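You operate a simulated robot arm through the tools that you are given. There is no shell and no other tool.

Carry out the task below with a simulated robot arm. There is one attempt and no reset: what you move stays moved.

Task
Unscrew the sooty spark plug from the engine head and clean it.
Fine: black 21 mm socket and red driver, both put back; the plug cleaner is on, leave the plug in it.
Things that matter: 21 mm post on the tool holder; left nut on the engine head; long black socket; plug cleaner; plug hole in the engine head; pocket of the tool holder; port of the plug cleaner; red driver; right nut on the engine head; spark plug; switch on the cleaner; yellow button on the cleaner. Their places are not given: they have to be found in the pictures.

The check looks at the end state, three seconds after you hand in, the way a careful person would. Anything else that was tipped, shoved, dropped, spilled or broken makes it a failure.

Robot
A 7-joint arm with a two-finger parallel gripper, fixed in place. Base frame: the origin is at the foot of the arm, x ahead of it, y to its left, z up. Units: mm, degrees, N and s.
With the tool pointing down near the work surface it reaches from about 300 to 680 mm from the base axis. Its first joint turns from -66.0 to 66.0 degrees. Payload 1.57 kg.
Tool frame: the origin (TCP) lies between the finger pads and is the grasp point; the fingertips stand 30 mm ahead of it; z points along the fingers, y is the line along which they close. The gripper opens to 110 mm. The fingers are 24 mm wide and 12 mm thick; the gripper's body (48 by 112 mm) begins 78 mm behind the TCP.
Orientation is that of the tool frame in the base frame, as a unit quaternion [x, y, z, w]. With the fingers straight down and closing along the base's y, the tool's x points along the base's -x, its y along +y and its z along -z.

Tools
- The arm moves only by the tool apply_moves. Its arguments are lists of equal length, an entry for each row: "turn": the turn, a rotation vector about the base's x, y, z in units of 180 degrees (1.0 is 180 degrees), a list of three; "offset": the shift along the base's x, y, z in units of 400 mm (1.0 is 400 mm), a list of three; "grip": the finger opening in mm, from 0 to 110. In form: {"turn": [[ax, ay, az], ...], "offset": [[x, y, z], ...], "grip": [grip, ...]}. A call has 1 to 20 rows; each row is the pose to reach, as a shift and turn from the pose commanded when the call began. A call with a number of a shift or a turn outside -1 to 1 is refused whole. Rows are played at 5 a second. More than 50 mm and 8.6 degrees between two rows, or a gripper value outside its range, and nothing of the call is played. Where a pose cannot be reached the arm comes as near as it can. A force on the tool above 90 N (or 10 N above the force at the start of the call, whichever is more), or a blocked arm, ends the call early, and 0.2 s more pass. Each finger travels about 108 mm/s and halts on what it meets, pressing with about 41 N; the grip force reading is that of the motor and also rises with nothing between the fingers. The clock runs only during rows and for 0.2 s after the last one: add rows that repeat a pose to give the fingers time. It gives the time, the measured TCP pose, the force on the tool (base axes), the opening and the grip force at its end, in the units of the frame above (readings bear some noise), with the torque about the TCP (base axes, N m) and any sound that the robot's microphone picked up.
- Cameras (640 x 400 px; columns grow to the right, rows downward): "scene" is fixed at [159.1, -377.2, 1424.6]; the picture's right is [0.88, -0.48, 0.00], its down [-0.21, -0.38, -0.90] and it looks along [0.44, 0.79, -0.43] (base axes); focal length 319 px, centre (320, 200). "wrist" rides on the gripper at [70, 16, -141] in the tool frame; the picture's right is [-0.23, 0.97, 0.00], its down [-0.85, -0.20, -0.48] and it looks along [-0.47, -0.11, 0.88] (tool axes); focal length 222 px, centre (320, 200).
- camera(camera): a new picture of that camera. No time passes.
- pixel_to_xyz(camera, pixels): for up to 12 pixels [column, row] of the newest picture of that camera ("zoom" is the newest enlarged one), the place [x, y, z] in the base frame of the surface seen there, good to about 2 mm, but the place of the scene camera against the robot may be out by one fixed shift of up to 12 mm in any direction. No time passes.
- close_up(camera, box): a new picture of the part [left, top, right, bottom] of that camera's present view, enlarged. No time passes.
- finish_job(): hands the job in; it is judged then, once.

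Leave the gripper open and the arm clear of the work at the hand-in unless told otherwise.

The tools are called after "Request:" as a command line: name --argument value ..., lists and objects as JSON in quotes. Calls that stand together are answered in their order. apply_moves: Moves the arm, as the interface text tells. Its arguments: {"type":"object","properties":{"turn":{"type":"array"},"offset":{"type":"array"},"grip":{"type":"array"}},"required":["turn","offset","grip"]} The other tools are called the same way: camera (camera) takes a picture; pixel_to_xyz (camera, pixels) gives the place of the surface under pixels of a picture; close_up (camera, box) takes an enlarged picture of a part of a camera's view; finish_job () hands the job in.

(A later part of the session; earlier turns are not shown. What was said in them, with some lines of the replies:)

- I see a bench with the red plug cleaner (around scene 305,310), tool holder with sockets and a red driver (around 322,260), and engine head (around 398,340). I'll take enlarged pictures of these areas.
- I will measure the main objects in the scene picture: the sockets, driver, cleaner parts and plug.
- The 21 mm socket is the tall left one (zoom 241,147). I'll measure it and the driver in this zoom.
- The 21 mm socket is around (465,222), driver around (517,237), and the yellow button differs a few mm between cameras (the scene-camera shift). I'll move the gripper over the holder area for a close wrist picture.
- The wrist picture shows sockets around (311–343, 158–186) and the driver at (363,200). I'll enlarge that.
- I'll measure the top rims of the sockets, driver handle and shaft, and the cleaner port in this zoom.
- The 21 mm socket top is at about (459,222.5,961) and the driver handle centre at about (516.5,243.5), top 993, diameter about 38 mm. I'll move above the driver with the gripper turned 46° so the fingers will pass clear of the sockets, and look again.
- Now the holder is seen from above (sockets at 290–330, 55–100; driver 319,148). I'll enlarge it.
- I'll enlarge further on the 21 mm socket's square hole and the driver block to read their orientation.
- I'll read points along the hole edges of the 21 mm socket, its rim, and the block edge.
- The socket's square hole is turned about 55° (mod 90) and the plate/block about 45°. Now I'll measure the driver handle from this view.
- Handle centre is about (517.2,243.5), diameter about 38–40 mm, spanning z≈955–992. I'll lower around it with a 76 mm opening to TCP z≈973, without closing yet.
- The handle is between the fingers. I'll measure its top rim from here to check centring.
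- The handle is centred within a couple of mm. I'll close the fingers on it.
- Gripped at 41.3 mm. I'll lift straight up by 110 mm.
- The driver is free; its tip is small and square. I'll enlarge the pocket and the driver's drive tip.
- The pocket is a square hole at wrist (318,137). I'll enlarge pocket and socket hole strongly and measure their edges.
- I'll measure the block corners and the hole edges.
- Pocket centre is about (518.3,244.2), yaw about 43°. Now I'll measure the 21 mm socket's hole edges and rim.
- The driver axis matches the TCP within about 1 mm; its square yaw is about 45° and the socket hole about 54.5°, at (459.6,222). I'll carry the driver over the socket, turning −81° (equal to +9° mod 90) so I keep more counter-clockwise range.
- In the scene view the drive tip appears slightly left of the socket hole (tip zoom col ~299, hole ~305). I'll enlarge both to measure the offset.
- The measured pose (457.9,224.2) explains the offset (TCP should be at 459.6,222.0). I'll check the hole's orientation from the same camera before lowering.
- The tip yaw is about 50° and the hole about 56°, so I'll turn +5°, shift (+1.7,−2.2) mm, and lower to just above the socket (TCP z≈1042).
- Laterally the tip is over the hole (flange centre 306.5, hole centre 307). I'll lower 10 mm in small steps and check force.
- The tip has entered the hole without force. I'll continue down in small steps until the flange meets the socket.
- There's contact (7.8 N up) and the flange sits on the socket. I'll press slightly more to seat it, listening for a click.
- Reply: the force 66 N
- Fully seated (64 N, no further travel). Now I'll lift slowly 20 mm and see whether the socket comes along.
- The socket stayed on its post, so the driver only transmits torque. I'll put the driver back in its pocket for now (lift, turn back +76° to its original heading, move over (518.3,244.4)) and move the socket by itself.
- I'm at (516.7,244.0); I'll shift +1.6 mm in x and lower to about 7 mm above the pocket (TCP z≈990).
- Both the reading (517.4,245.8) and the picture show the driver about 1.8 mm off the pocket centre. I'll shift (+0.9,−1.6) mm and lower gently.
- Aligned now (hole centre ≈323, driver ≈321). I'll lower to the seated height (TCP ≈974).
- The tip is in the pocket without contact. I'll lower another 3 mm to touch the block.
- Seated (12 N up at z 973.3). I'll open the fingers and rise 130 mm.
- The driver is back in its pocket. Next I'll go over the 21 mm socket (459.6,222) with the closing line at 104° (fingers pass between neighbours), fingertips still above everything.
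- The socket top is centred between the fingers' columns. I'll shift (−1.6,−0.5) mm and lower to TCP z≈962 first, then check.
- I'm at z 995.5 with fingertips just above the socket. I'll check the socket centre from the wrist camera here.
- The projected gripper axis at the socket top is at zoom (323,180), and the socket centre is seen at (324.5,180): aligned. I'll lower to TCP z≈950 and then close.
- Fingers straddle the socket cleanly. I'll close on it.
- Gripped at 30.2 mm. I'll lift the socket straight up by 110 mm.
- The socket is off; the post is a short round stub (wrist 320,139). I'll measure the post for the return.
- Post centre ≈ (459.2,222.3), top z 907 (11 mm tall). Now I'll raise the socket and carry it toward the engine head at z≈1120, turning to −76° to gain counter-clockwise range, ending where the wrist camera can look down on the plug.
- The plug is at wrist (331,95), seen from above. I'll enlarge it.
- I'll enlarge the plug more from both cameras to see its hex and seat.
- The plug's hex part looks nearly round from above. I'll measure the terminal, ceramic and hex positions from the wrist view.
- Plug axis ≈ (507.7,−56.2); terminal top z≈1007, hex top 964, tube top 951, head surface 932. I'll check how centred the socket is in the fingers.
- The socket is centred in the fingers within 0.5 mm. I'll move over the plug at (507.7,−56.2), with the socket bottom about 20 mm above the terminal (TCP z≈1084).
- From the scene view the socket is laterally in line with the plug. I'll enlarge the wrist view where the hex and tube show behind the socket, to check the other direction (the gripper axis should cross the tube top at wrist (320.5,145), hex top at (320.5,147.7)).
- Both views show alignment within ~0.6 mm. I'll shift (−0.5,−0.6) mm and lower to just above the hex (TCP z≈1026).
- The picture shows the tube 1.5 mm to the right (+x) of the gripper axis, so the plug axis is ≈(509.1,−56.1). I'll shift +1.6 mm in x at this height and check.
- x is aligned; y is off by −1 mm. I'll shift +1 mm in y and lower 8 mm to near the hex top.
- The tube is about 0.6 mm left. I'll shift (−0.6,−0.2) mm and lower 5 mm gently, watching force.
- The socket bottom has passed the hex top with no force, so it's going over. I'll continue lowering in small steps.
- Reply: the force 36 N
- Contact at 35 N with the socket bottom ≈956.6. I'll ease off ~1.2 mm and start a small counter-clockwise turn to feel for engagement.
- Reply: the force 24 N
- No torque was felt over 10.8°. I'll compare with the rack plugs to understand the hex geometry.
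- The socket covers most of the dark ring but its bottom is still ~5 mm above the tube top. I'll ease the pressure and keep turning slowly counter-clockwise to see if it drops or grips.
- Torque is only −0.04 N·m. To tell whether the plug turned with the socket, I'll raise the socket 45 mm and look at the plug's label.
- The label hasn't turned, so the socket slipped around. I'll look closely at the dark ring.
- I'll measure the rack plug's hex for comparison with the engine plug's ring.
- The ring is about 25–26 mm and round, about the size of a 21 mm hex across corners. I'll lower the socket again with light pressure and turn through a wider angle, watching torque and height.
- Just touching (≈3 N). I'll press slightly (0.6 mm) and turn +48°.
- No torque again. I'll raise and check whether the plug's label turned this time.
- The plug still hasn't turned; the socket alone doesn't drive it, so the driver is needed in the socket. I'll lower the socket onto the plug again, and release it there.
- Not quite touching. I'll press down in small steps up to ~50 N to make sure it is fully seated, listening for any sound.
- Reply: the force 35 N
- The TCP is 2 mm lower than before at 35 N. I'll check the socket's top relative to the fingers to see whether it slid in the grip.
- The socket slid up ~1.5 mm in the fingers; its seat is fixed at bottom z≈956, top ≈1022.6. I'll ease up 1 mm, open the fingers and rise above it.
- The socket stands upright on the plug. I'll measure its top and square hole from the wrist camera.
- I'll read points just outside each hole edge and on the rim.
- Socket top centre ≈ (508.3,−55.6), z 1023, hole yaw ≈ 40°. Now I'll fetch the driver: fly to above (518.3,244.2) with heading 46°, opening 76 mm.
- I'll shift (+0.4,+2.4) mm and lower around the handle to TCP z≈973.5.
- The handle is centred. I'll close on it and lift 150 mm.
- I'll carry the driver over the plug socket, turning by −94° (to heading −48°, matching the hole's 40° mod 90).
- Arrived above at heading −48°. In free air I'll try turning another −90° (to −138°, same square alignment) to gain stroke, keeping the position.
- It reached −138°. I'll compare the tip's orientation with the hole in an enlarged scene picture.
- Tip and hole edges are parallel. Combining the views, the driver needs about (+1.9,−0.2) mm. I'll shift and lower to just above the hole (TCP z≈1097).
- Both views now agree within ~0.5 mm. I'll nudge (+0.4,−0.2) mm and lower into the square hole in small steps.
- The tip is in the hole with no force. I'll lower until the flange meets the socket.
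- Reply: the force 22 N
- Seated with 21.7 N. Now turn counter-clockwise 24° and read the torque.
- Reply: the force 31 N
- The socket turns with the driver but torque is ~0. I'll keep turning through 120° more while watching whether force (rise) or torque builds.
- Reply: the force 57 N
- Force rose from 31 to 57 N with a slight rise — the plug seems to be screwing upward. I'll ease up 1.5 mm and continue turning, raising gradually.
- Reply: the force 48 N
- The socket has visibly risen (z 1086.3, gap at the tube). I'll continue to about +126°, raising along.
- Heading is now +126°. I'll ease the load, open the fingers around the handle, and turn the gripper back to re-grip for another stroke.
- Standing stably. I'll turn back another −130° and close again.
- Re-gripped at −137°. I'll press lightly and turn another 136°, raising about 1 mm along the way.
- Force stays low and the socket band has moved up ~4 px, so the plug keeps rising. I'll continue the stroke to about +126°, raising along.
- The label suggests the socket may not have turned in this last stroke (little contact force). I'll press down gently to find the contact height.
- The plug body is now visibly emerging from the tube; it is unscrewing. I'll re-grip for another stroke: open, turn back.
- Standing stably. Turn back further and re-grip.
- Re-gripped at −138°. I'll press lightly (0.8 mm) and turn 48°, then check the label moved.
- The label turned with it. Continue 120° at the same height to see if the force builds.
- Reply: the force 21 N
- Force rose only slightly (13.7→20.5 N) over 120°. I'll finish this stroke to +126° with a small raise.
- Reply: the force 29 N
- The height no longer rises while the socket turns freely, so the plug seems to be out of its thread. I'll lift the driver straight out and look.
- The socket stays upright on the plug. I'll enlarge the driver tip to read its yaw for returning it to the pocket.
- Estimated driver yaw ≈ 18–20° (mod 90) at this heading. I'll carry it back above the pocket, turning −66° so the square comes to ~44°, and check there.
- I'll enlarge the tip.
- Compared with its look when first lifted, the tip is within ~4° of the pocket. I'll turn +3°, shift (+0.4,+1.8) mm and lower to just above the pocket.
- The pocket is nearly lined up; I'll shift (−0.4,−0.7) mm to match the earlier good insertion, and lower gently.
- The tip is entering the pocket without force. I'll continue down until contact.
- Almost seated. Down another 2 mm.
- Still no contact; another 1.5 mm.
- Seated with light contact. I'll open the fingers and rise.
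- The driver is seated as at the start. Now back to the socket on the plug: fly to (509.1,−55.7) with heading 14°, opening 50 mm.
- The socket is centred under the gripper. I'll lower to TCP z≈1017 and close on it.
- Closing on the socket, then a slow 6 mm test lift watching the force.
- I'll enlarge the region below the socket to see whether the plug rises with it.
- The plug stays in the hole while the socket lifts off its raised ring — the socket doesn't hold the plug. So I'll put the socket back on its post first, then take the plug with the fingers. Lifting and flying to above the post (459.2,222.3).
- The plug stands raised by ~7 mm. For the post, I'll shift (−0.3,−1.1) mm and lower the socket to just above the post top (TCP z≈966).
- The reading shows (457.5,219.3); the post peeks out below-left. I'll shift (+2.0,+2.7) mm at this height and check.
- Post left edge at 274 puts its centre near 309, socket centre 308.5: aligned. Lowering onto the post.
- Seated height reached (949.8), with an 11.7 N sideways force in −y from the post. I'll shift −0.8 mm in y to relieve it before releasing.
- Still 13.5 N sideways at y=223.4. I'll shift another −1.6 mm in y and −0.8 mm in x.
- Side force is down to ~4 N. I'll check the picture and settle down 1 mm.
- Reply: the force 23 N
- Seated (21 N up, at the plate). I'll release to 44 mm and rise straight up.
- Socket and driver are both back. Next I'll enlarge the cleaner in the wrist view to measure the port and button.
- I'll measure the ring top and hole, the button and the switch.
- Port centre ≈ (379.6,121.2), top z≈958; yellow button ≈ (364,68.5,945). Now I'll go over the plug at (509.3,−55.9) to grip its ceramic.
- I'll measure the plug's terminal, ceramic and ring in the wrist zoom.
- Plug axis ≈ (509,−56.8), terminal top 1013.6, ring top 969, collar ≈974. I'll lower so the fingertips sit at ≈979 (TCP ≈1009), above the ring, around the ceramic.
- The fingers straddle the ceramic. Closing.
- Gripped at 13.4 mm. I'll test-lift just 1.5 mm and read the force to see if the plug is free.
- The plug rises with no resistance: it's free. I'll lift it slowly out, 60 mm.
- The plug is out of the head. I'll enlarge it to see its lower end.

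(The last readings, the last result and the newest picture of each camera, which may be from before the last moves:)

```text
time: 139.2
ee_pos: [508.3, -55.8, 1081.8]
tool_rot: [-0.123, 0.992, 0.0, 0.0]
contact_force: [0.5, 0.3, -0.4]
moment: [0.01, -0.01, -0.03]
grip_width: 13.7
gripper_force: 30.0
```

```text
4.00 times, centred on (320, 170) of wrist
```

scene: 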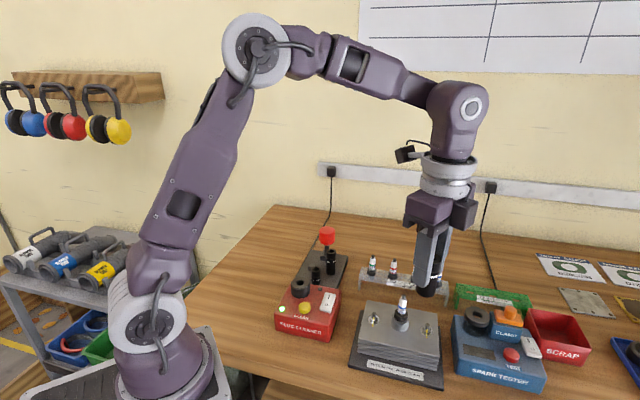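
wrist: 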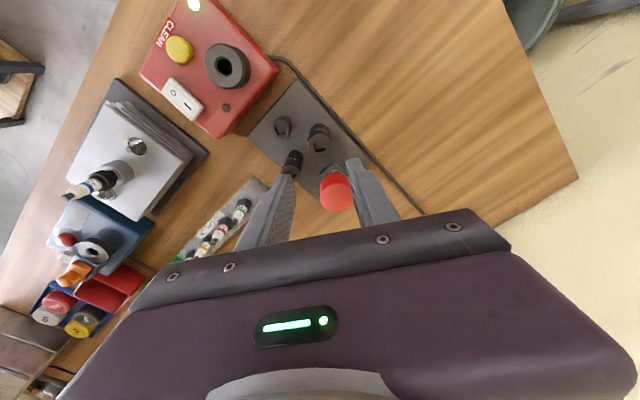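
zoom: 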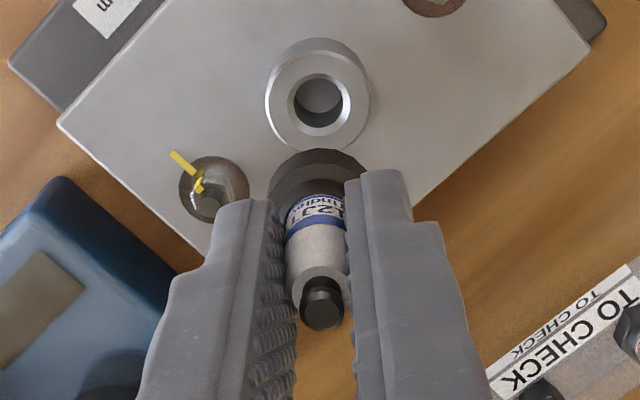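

The plug is held straight; its shaft is ~14 mm wide and ends ~62 mm below the TCP. I'll carry it at z≈1082 to above the cleaner port (379.6,121.2).

Request:
apply_moves --turn '[[0, 0, 0], [0, 0, 0], [0, 0, 0], [0, 0, 0], [0, 0, 0], [0, 0, 0], [0, 0, 0], [0, 0, 0]]' --offset '[[-0.0536, 0.0738, 0], [-0.1073, 0.1475, 0], [-0.1609, 0.2213, 0], [-0.2145, 0.295, 0], [-0.2682, 0.3688, 0], [-0.3218, 0.4425, 0], [-0.3218, 0.4425, -0.05], [-0.3218, 0.4425, -0.05]]' --grip '[4, 4, 4, 4, 4, 4, 4, 4]'

Request:
camera --camera "wrist"

Request:
close_up --camera "wrist" --box '[280, 110, 360, 210]'

Request:
close_up --camera "scene" --box '[270, 220, 330, 320]'

```text
time: 141.0
ee_pos: [379.8, 122.0, 1061.3]
tool_rot: [-0.123, 0.992, 0.0, 0.0]
contact_force: [0.1, 0.2, -1.0]
moment: [-0.01, 0.0, 0.0]
grip_width: 13.6
gripper_force: 30.0
```

```text
taken
```

wrist: 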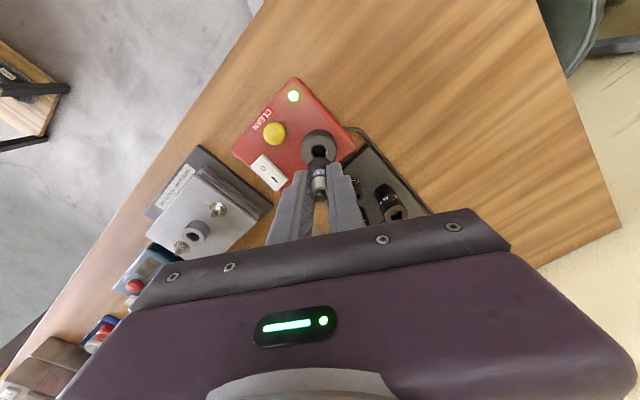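

```text
4.00 times, centred on (320, 160) of wrist
```

zoom: 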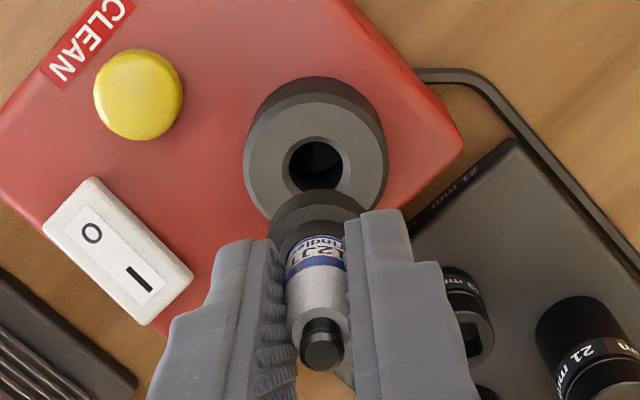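

```text
4.00 times, centred on (300, 270) of scene
```

zoom: 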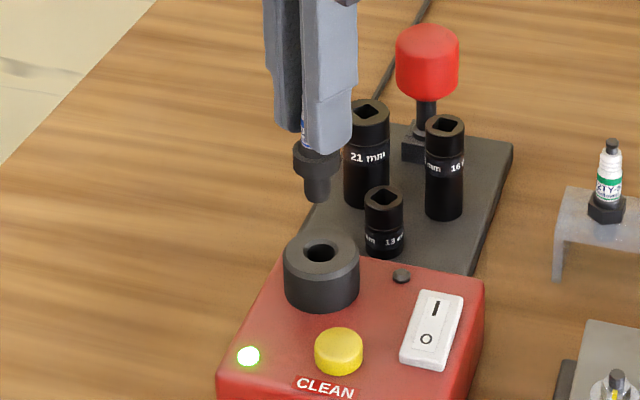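

The port centre appears 1.8 mm in −y and ~0.7 mm in −x from the gripper axis; the plug itself is on the axis. I'll shift (−0.6,−1.8) mm and lower to TCP ≈1032.

Request:
apply_moves --turn '[[0, 0, 0], [0, 0, 0], [0, 0, 0], [0, 0, 0]]' --offset '[[-0.0015, -0.0045, -0.02], [-0.0015, -0.0045, -0.05], [-0.0015, -0.0045, -0.073], [-0.0015, -0.0045, -0.073]]' --grip '[4, 4, 4, 4]'

Request:
close_up --camera "wrist" --box '[280, 110, 360, 210]'

Request:
close_up --camera "scene" --box '[280, 250, 325, 310]'

```text
time: 142.0
ee_pos: [378.0, 120.7, 1033.9]
tool_rot: [-0.123, 0.992, 0.0, -0.001]
contact_force: [0.6, -0.1, -0.5]
moment: [-0.03, -0.02, 0.02]
grip_width: 13.6
gripper_force: 30.3
```

```text
4.00 times, centred on (320, 160) of wrist
```

zoom: 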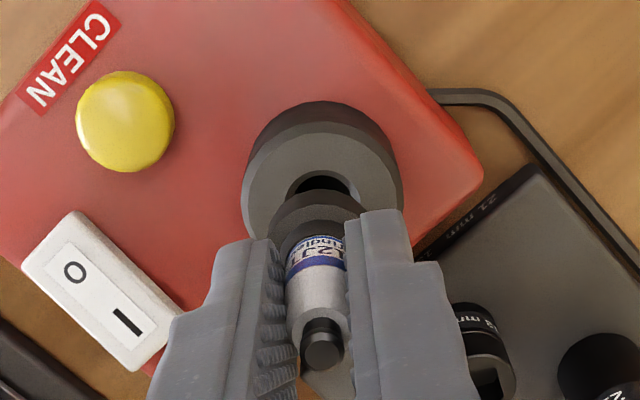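

```text
6.67 times, centred on (302, 280) of scene
```

zoom: 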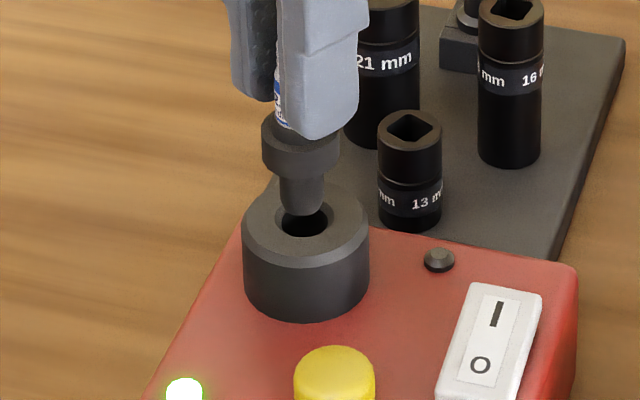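

Column aligned; the hole is ~0.6 mm further in +x. I'll shift +0.6 mm and lower until the shaft end is near the port top (TCP ≈1022).

Request:
apply_moves --turn '[[0, 0, 0], [0, 0, 0], [0, 0, 0]]' --offset '[[0.0015, 0, -0.01], [0.0015, 0, -0.029], [0.0015, 0, -0.029]]' --grip '[4, 4, 4]'

Request:
close_up --camera "wrist" --box '[290, 125, 350, 190]'

Request:
close_up --camera "scene" --box '[285, 255, 318, 300]'

```text
time: 142.8
ee_pos: [380.8, 119.9, 1022.1]
tool_rot: [-0.122, 0.993, 0.0, 0.0]
contact_force: [0.0, 0.2, -1.1]
moment: [0.02, 0.0, 0.0]
grip_width: 13.7
gripper_force: 29.9
```

```text
6.15 times, centred on (320, 158) of wrist
```

zoom: 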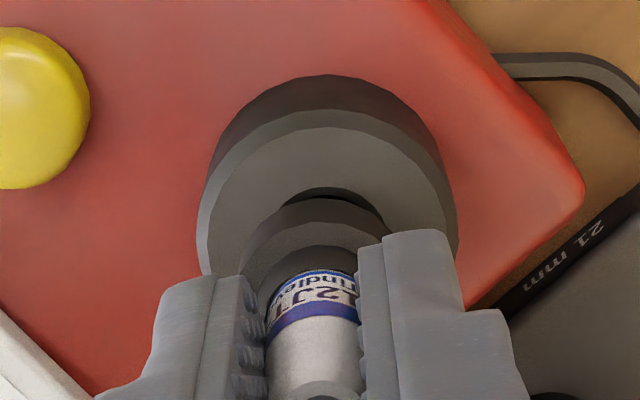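

```text
8.89 times, centred on (302, 278) of scene
```

zoom: 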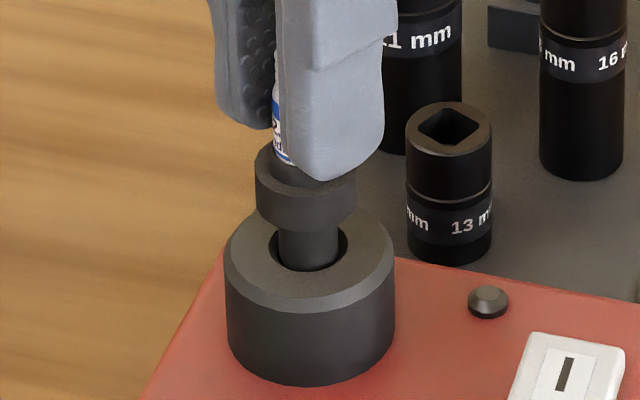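

The shaft is inside the hole outline with even gaps left and right (9/10 px). I'll nudge (+0.3,+0.4) mm and lower 5 mm gently.

Request:
apply_moves --turn '[[0, 0, 0], [0, 0, 0], [0, 0, 0], [0, 0, 0]]' --offset '[[0.0008, 0.001, -0.003], [0.0008, 0.001, -0.008], [0.0008, 0.001, -0.0125], [0.0008, 0.001, -0.0125]]' --grip '[4, 4, 4, 4]'

Request:
close_up --camera "scene" --box '[285, 255, 318, 300]'

```text
time: 143.8
ee_pos: [379.0, 121.0, 1015.5]
tool_rot: [-0.123, 0.992, 0.0, 0.0]
contact_force: [0.8, -1.0, 0.1]
moment: [-0.01, -0.03, 0.02]
grip_width: 13.6
gripper_force: 29.9
```

```text
8.89 times, centred on (302, 278) of scene
```

zoom: 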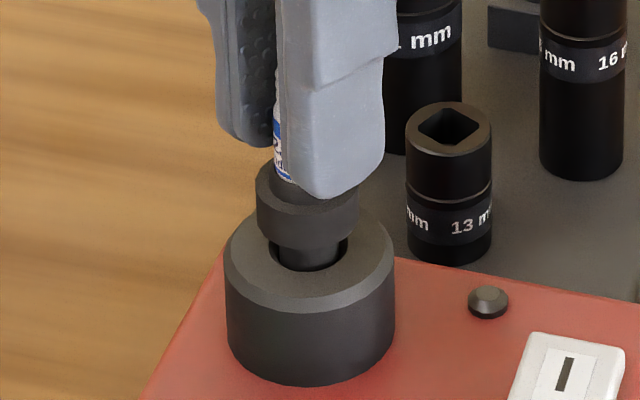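

No force; the shaft is going in. Continue down 6 mm.

Request:
apply_moves --turn '[[0, 0, 0], [0, 0, 0], [0, 0, 0], [0, 0, 0]]' --offset '[[0, 0, -0.005], [0, 0, -0.01], [0, 0, -0.015], [0, 0, -0.015]]' --grip '[4, 4, 4, 4]'

Request:
close_up --camera "scene" --box '[285, 255, 318, 300]'

```text
time: 144.8
ee_pos: [379.9, 119.9, 1010.5]
tool_rot: [-0.122, 0.992, 0.0, 0.0]
contact_force: [0.7, 0.3, -0.6]
moment: [0.0, 0.0, 0.02]
grip_width: 13.5
gripper_force: 30.7
```

```text
8.89 times, centred on (302, 278) of scene
```

zoom: 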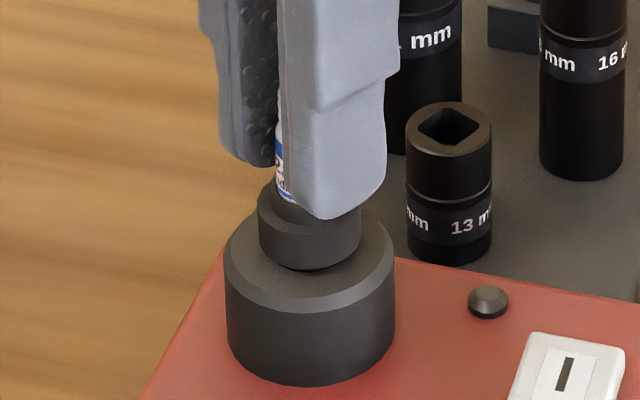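

Still no force and the ring nearly reaches the port. Continue down in small steps until contact.

Request:
apply_moves --turn '[[0, 0, 0], [0, 0, 0], [0, 0, 0], [0, 0, 0]]' --offset '[[0, 0, -0.004], [0, 0, -0.0075], [0, 0, -0.0105], [0, 0, -0.0105]]' --grip '[4, 4, 4, 4]'

Request:
close_up --camera "scene" --box '[285, 255, 318, 300]'

```text
time: 145.8
ee_pos: [379.1, 120.5, 1005.8]
tool_rot: [-0.123, 0.992, 0.0, -0.001]
contact_force: [-0.4, -0.8, 4.1]
moment: [-0.03, -0.05, 0.01]
grip_width: 13.5
gripper_force: 30.2
```

```text
8.89 times, centred on (302, 278) of scene
```

zoom: 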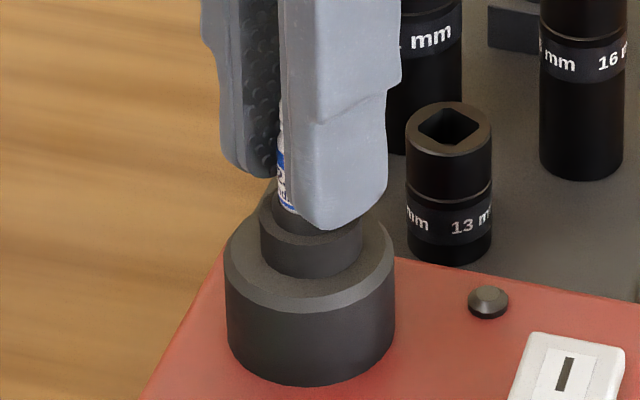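

Contact (4 N), ring on the port. I'll press slightly to confirm seating, then open and rise.

Request:
apply_moves --turn '[[0, 0, 0], [0, 0, 0]]' --offset '[[0, 0, -0.002], [0, 0, -0.002]]' --grip '[4, 4]'

Request:
apply_moves --turn '[[0, 0, 0], [0, 0, 0], [0, 0, 0], [0, 0, 0], [0, 0, 0], [0, 0, 0], [0, 0, 0], [0, 0, 0]]' --offset '[[0, 0, 0.001], [0, 0, 0.001], [0, 0, 0.001], [0, 0, 0.001], [0, 0, 0.03], [0, 0, 0.09], [0, 0, 0.17], [0, 0, 0.17]]' --grip '[18, 28, 38, 44, 44, 44, 44, 44]'

Request:
close_up --camera "scene" --box '[265, 235, 345, 340]'

Request:
camera --camera "wrist"

```text
time: 146.4
ee_pos: [380.3, 121.4, 1005.9]
tool_rot: [-0.123, 0.992, 0.0, 0.001]
contact_force: [0.8, -0.3, 26.4]
moment: [-0.06, -0.11, -0.01]
grip_width: 13.8
gripper_force: 30.1
```

```text
time: 148.2
ee_pos: [380.4, 121.4, 1073.6]
tool_rot: [-0.123, 0.992, -0.001, 0.0]
contact_force: [0.2, -0.6, -0.1]
moment: [-0.01, 0.01, 0.02]
grip_width: 44.3
gripper_force: 0.1
```

```text
3.81 times, centred on (305, 288) of scene
```

zoom: 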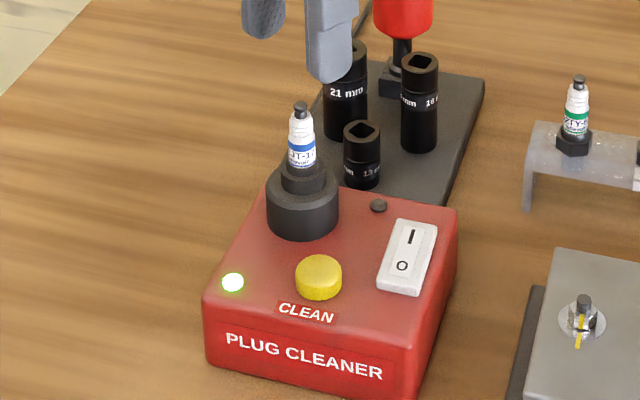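

```text
taken
```

wrist: 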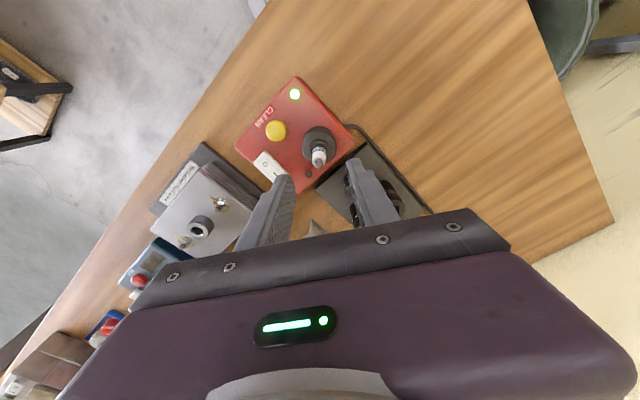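

The plug sits upright in the port and the cleaner's green light is on. Next: press the yellow button. I'll enlarge it to measure.

Request:
close_up --camera "wrist" --box '[240, 80, 360, 200]'

```text
3.33 times, centred on (300, 140) of wrist
```

zoom: 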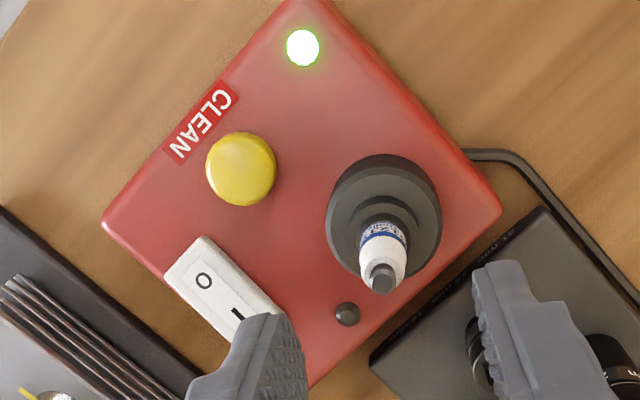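

Request:
pixel_to_xyz --camera "zoom" --pixels '[[242, 170], [212, 170], [272, 172], [242, 138], [240, 200], [300, 150], [302, 48], [205, 285], [383, 278], [347, 313], [150, 200], [420, 290]]'

```text
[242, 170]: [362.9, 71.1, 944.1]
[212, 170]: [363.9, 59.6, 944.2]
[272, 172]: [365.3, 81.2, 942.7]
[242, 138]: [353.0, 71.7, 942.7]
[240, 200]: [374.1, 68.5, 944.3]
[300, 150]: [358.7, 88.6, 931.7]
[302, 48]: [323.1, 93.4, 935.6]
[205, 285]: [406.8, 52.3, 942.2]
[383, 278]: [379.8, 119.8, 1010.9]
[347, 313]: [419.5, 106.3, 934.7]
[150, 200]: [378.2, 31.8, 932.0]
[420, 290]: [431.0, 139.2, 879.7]
```

Button centre ≈ (364.1,70.2), top z≈944.5. I'll close the fingers, move above it, and lower to ~12 mm above it.

Request:
apply_moves --turn '[[0, 0, 0], [0, 0, 0], [0, 0, 0], [0, 0, 0], [0, 0, 0], [0, 0, 0], [0, 0, 0]]' --offset '[[-0.0204, -0.064, 0], [-0.0408, -0.128, 0], [-0.0408, -0.128, 0], [-0.0408, -0.128, -0.08], [-0.0408, -0.128, -0.16], [-0.0408, -0.128, -0.215], [-0.0408, -0.128, -0.215]]' --grip '[30, 15, 0, 0, 0, 0, 0]'

Request:
close_up --camera "scene" --box '[265, 235, 345, 340]'

Request:
camera --camera "wrist"

```text
time: 149.8
ee_pos: [362.8, 68.2, 985.7]
tool_rot: [-0.123, 0.992, -0.001, 0.0]
contact_force: [-0.5, 0.2, -0.2]
moment: [-0.01, 0.05, 0.01]
grip_width: 0.4
gripper_force: 21.6
```

```text
3.81 times, centred on (305, 288) of scene
```

zoom: 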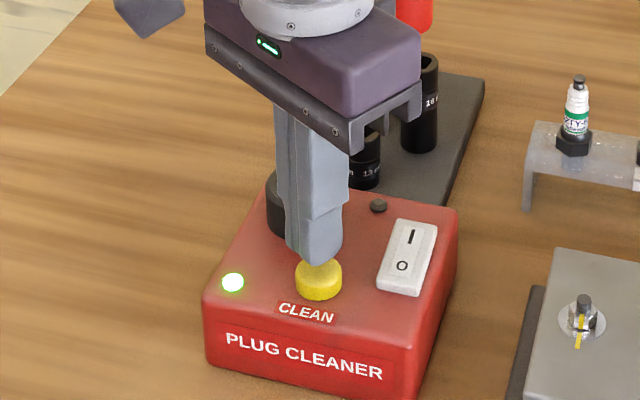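

```text
taken
```

wrist: 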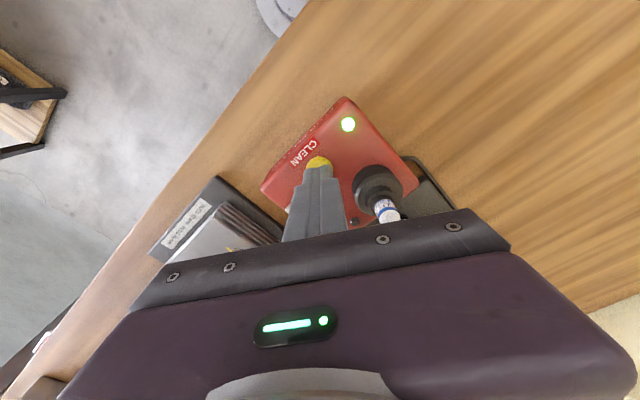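

I'll shift (+1.3,+2.0) mm and lower onto the button in small steps.

Request:
apply_moves --turn '[[0, 0, 0], [0, 0, 0], [0, 0, 0], [0, 0, 0], [0, 0, 0]]' --offset '[[0.0032, 0.005, -0.01], [0.0032, 0.005, -0.02], [0.0032, 0.005, -0.0275], [0.0032, 0.005, -0.0325], [0.0032, 0.005, -0.0325]]' --grip '[0, 0, 0, 0, 0]'

Request:
close_up --camera "scene" --box '[275, 270, 330, 335]'

```text
time: 151.0
ee_pos: [365.1, 71.4, 973.8]
tool_rot: [-0.123, 0.992, 0.001, 0.0]
contact_force: [-0.5, 0.4, 0.1]
moment: [-0.03, 0.01, 0.01]
grip_width: 0.1
gripper_force: 21.1
```

```text
6.15 times, centred on (302, 302) of scene
```

zoom: 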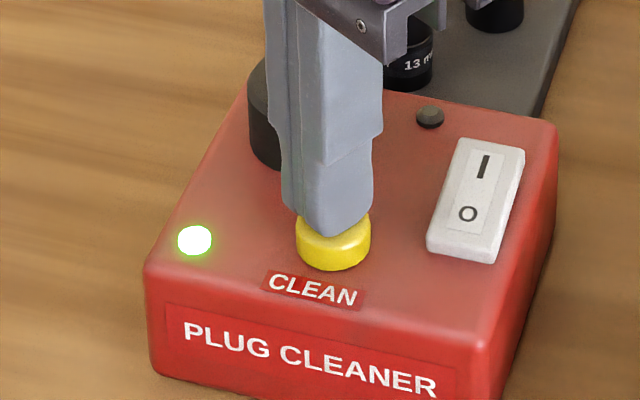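

At the button top, no force yet. I'll press further in 1 mm steps (4 mm) and hold briefly, listening for sound.

Request:
apply_moves --turn '[[0, 0, 0], [0, 0, 0], [0, 0, 0], [0, 0, 0], [0, 0, 0], [0, 0, 0]]' --offset '[[0, 0, -0.0025], [0, 0, -0.005], [0, 0, -0.0075], [0, 0, -0.01], [0, 0, -0.01], [0, 0, -0.01]]' --grip '[0, 0, 0, 0, 0, 0]'

Request:
close_up --camera "scene" --box '[265, 235, 345, 340]'

```text
time: 152.4
ee_pos: [364.2, 71.8, 970.7]
tool_rot: [-0.123, 0.992, 0.0, 0.0]
contact_force: [-0.6, -0.5, 2.1]
moment: [-0.01, -0.01, -0.01]
grip_width: 0.0
gripper_force: 21.4
heard: click
```

```text
3.81 times, centred on (305, 288) of scene
```

zoom: 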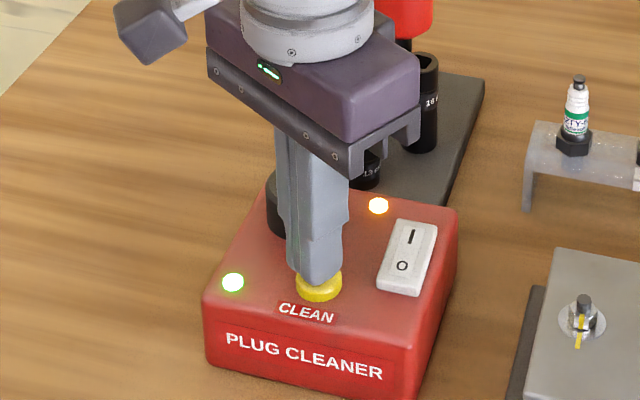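

Heard a click and the orange lamp is lit: cleaning is running. I'll hold the button for about 3 s and check the lamp.

Request:
apply_moves --turn '[[0, 0, 0], [0, 0, 0], [0, 0, 0], [0, 0, 0], [0, 0, 0], [0, 0, 0], [0, 0, 0], [0, 0, 0], [0, 0, 0], [0, 0, 0], [0, 0, 0], [0, 0, 0], [0, 0, 0], [0, 0, 0], [0, 0, 0]]' --offset '[[0, 0, 0], [0, 0, 0], [0, 0, 0], [0, 0, 0], [0, 0, 0], [0, 0, 0], [0, 0, 0], [0, 0, 0], [0, 0, 0], [0, 0, 0], [0, 0, 0], [0, 0, 0], [0, 0, 0], [0, 0, 0], [0, 0, 0]]' --grip '[0, 0, 0, 0, 0, 0, 0, 0, 0, 0, 0, 0, 0, 0, 0]'

Request:
close_up --camera "scene" --box '[265, 235, 345, 340]'

Request:
camera --camera "wrist"

```text
time: 155.6
ee_pos: [365.7, 71.9, 969.9]
tool_rot: [-0.123, 0.992, -0.001, 0.0]
contact_force: [0.7, -1.0, 1.3]
moment: [-0.01, 0.01, 0.0]
grip_width: 0.0
gripper_force: 21.0
```

```text
3.81 times, centred on (305, 288) of scene
```

zoom: 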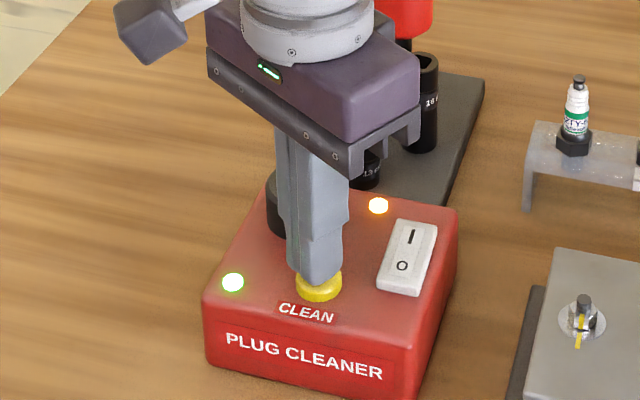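

```text
taken
```

wrist: 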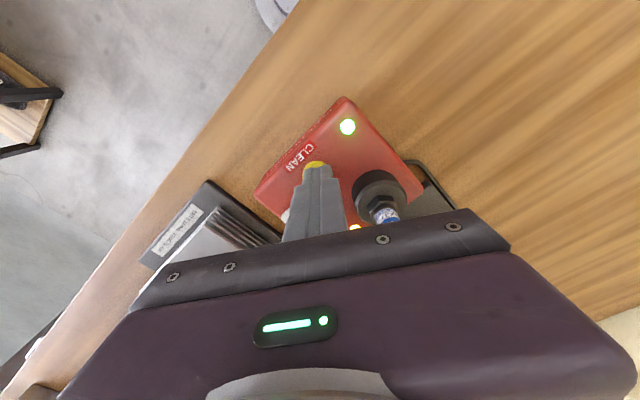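

The orange lamp is still on. I'll enlarge the plug to see its state.

Request:
close_up --camera "wrist" --box '[345, 160, 420, 235]'

Request:
close_up --camera "scene" --box '[285, 270, 340, 330]'

```text
5.33 times, centred on (382, 198) of wrist
```

zoom: 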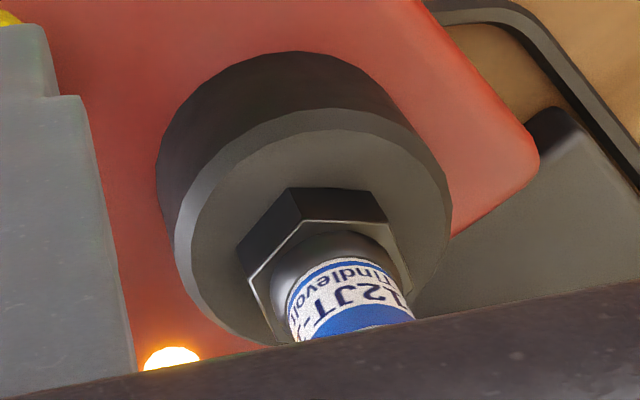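

```text
6.67 times, centred on (312, 300) of scene
```

zoom: 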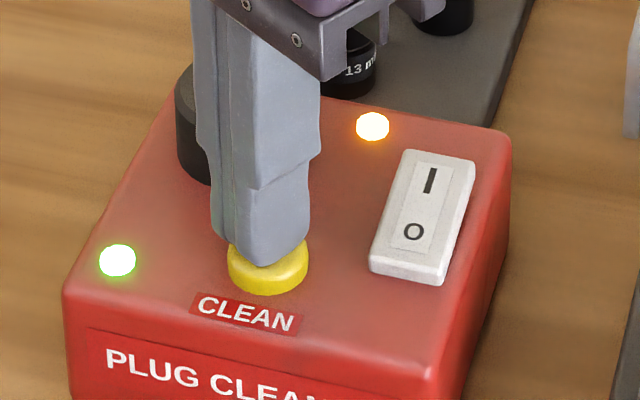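

The soot ring is gone — the plug now shows a clean, shiny hex. I'll lift off the button and check the lamp.

Request:
apply_moves --turn '[[0, 0, 0], [0, 0, 0], [0, 0, 0], [0, 0, 0], [0, 0, 0], [0, 0, 0]]' --offset '[[0, 0, 0.0125], [0, 0, 0.05], [0, 0, 0.13], [0, 0, 0.23], [0, 0, 0.33], [0, 0, 0.33]]' --grip '[0, 0, 0, 0, 0, 0]'

Request:
camera --camera "scene"

Request:
close_up --camera "scene" --box '[265, 235, 345, 340]'

```text
time: 157.0
ee_pos: [366.1, 71.2, 1103.6]
tool_rot: [-0.123, 0.992, 0.0, 0.0]
contact_force: [-0.3, -0.6, -0.9]
moment: [-0.02, -0.04, -0.01]
grip_width: 0.3
gripper_force: 21.6
```

```text
taken
```

scene: 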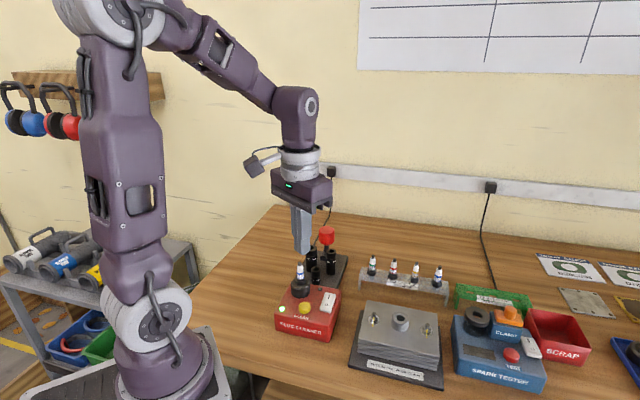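

```text
3.81 times, centred on (305, 288) of scene
```

zoom: 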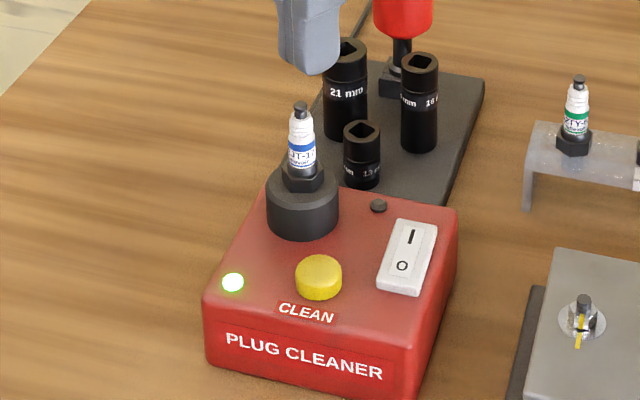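

The orange lamp went out on release; green stays on. I'll move the arm back up and away over free space, open the gripper, and then inspect everything.

Request:
apply_moves --turn '[[0, 0, 0], [0, 0, 0], [0, 0, 0], [0, 0, 0], [0, 0, 0], [0, 0, 0], [0, 0, 0]]' --offset '[[0, 0, 0.08], [0, 0, 0.17], [0, -0.06, 0.25], [0, -0.14, 0.33], [-0.01, -0.22, 0.4], [-0.01, -0.3, 0.45], [-0.01, -0.3, 0.45]]' --grip '[20, 40, 60, 80, 100, 110, 110]'

Request:
camera --camera "scene"

Request:
close_up --camera "scene" --box '[270, 220, 350, 340]'

Request:
close_up --camera "scene" --box '[340, 250, 460, 395]'

Request:
close_up --camera "scene" --box '[285, 258, 315, 300]'

```text
time: 158.6
ee_pos: [363.3, -46.6, 1281.0]
tool_rot: [-0.122, 0.993, 0.0, 0.001]
contact_force: [0.0, -0.2, 0.9]
moment: [-0.02, 0.0, 0.02]
grip_width: 109.6
gripper_force: 0.1
```

```text
taken
```

scene: 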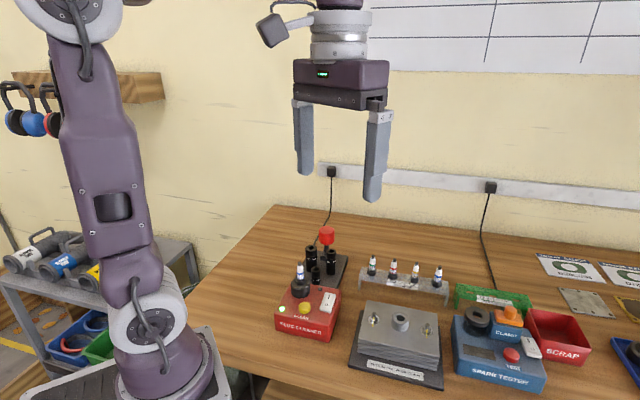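

```text
3.33 times, centred on (310, 280) of scene
```

zoom: 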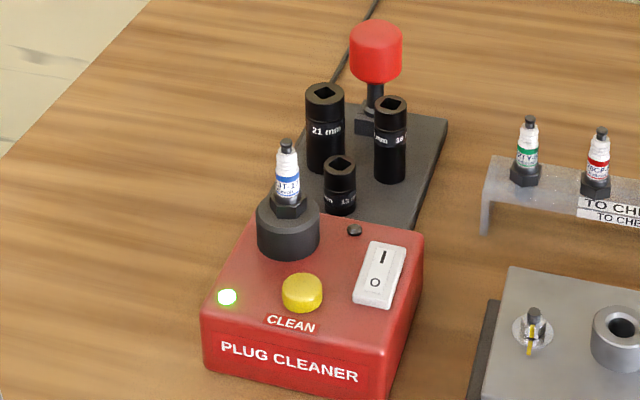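

```text
2.76 times, centred on (400, 322) of scene
```

zoom: 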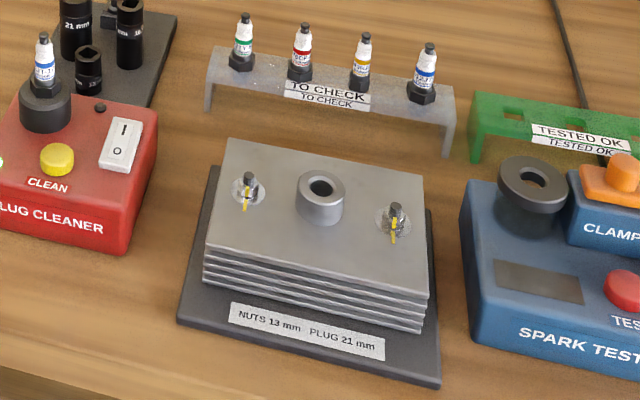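

```text
9.52 times, centred on (300, 279) of scene
```

zoom: 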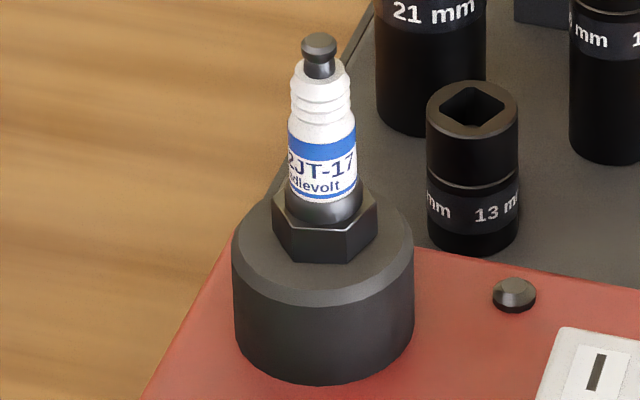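

The plug is clean and upright in the port, and nut paint marks are aligned. One last close check of the socket on its post and the driver in its pocket.

Request:
close_up --camera "scene" --box '[298, 222, 350, 290]'

Request:
close_up --camera "wrist" --box '[300, 60, 500, 240]'

```text
5.88 times, centred on (324, 256) of scene
```

zoom: 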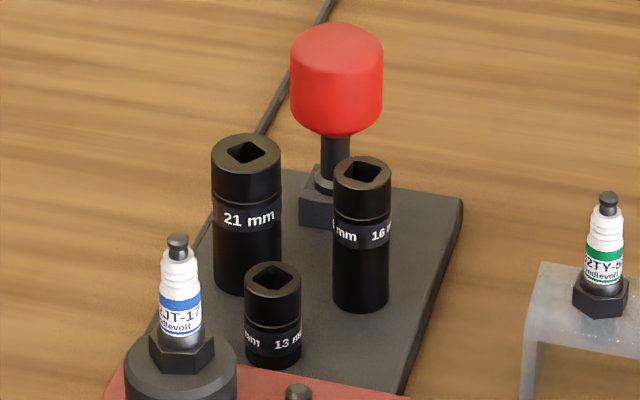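

```text
2.22 times, centred on (400, 150) of wrist
```

zoom: 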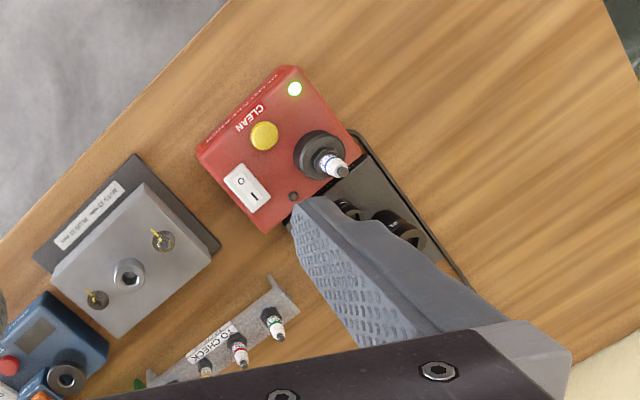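

The 21 mm socket is on its post and the driver is in its pocket. The clean plug is in the port with the cleaner still on, the nuts are untouched, and the arm is clear with the gripper open. Handing in.

Request:
finish_job

```text
The job is handed in.
```

The spark plug is out of the engine head, cleaned, and sitting upright in the plug cleaner's port. I've handed the job in.

- **Plug:** I unscrewed it with the 21 mm socket and red driver until it came free, about two turns. I then lifted it out by the ceramic and set it in the port.
- **Cleaning:** I held the yellow button for about 4 seconds. It clicked and the orange lamp came on, then went out when I let go. The soot on the plug is gone and its hex looks clean. The cleaner is still on, with its green light lit.
- **Tools:** The socket is back on its post and the driver is back in its pocket.
- **Everything else:** The paint marks on both nuts still line up. In the last pictures, nothing else on the bench looked tipped or moved. The arm is clear of the work with the gripper open.

Pressing and turning the socket on its own did not move the plug; it only turned once the driver was in the socket. I pressed down with up to about 57 N while working on the head. At one point, under about 35 N, the head seemed to shift by less than half a millimetre, and it was back in place when I eased off.
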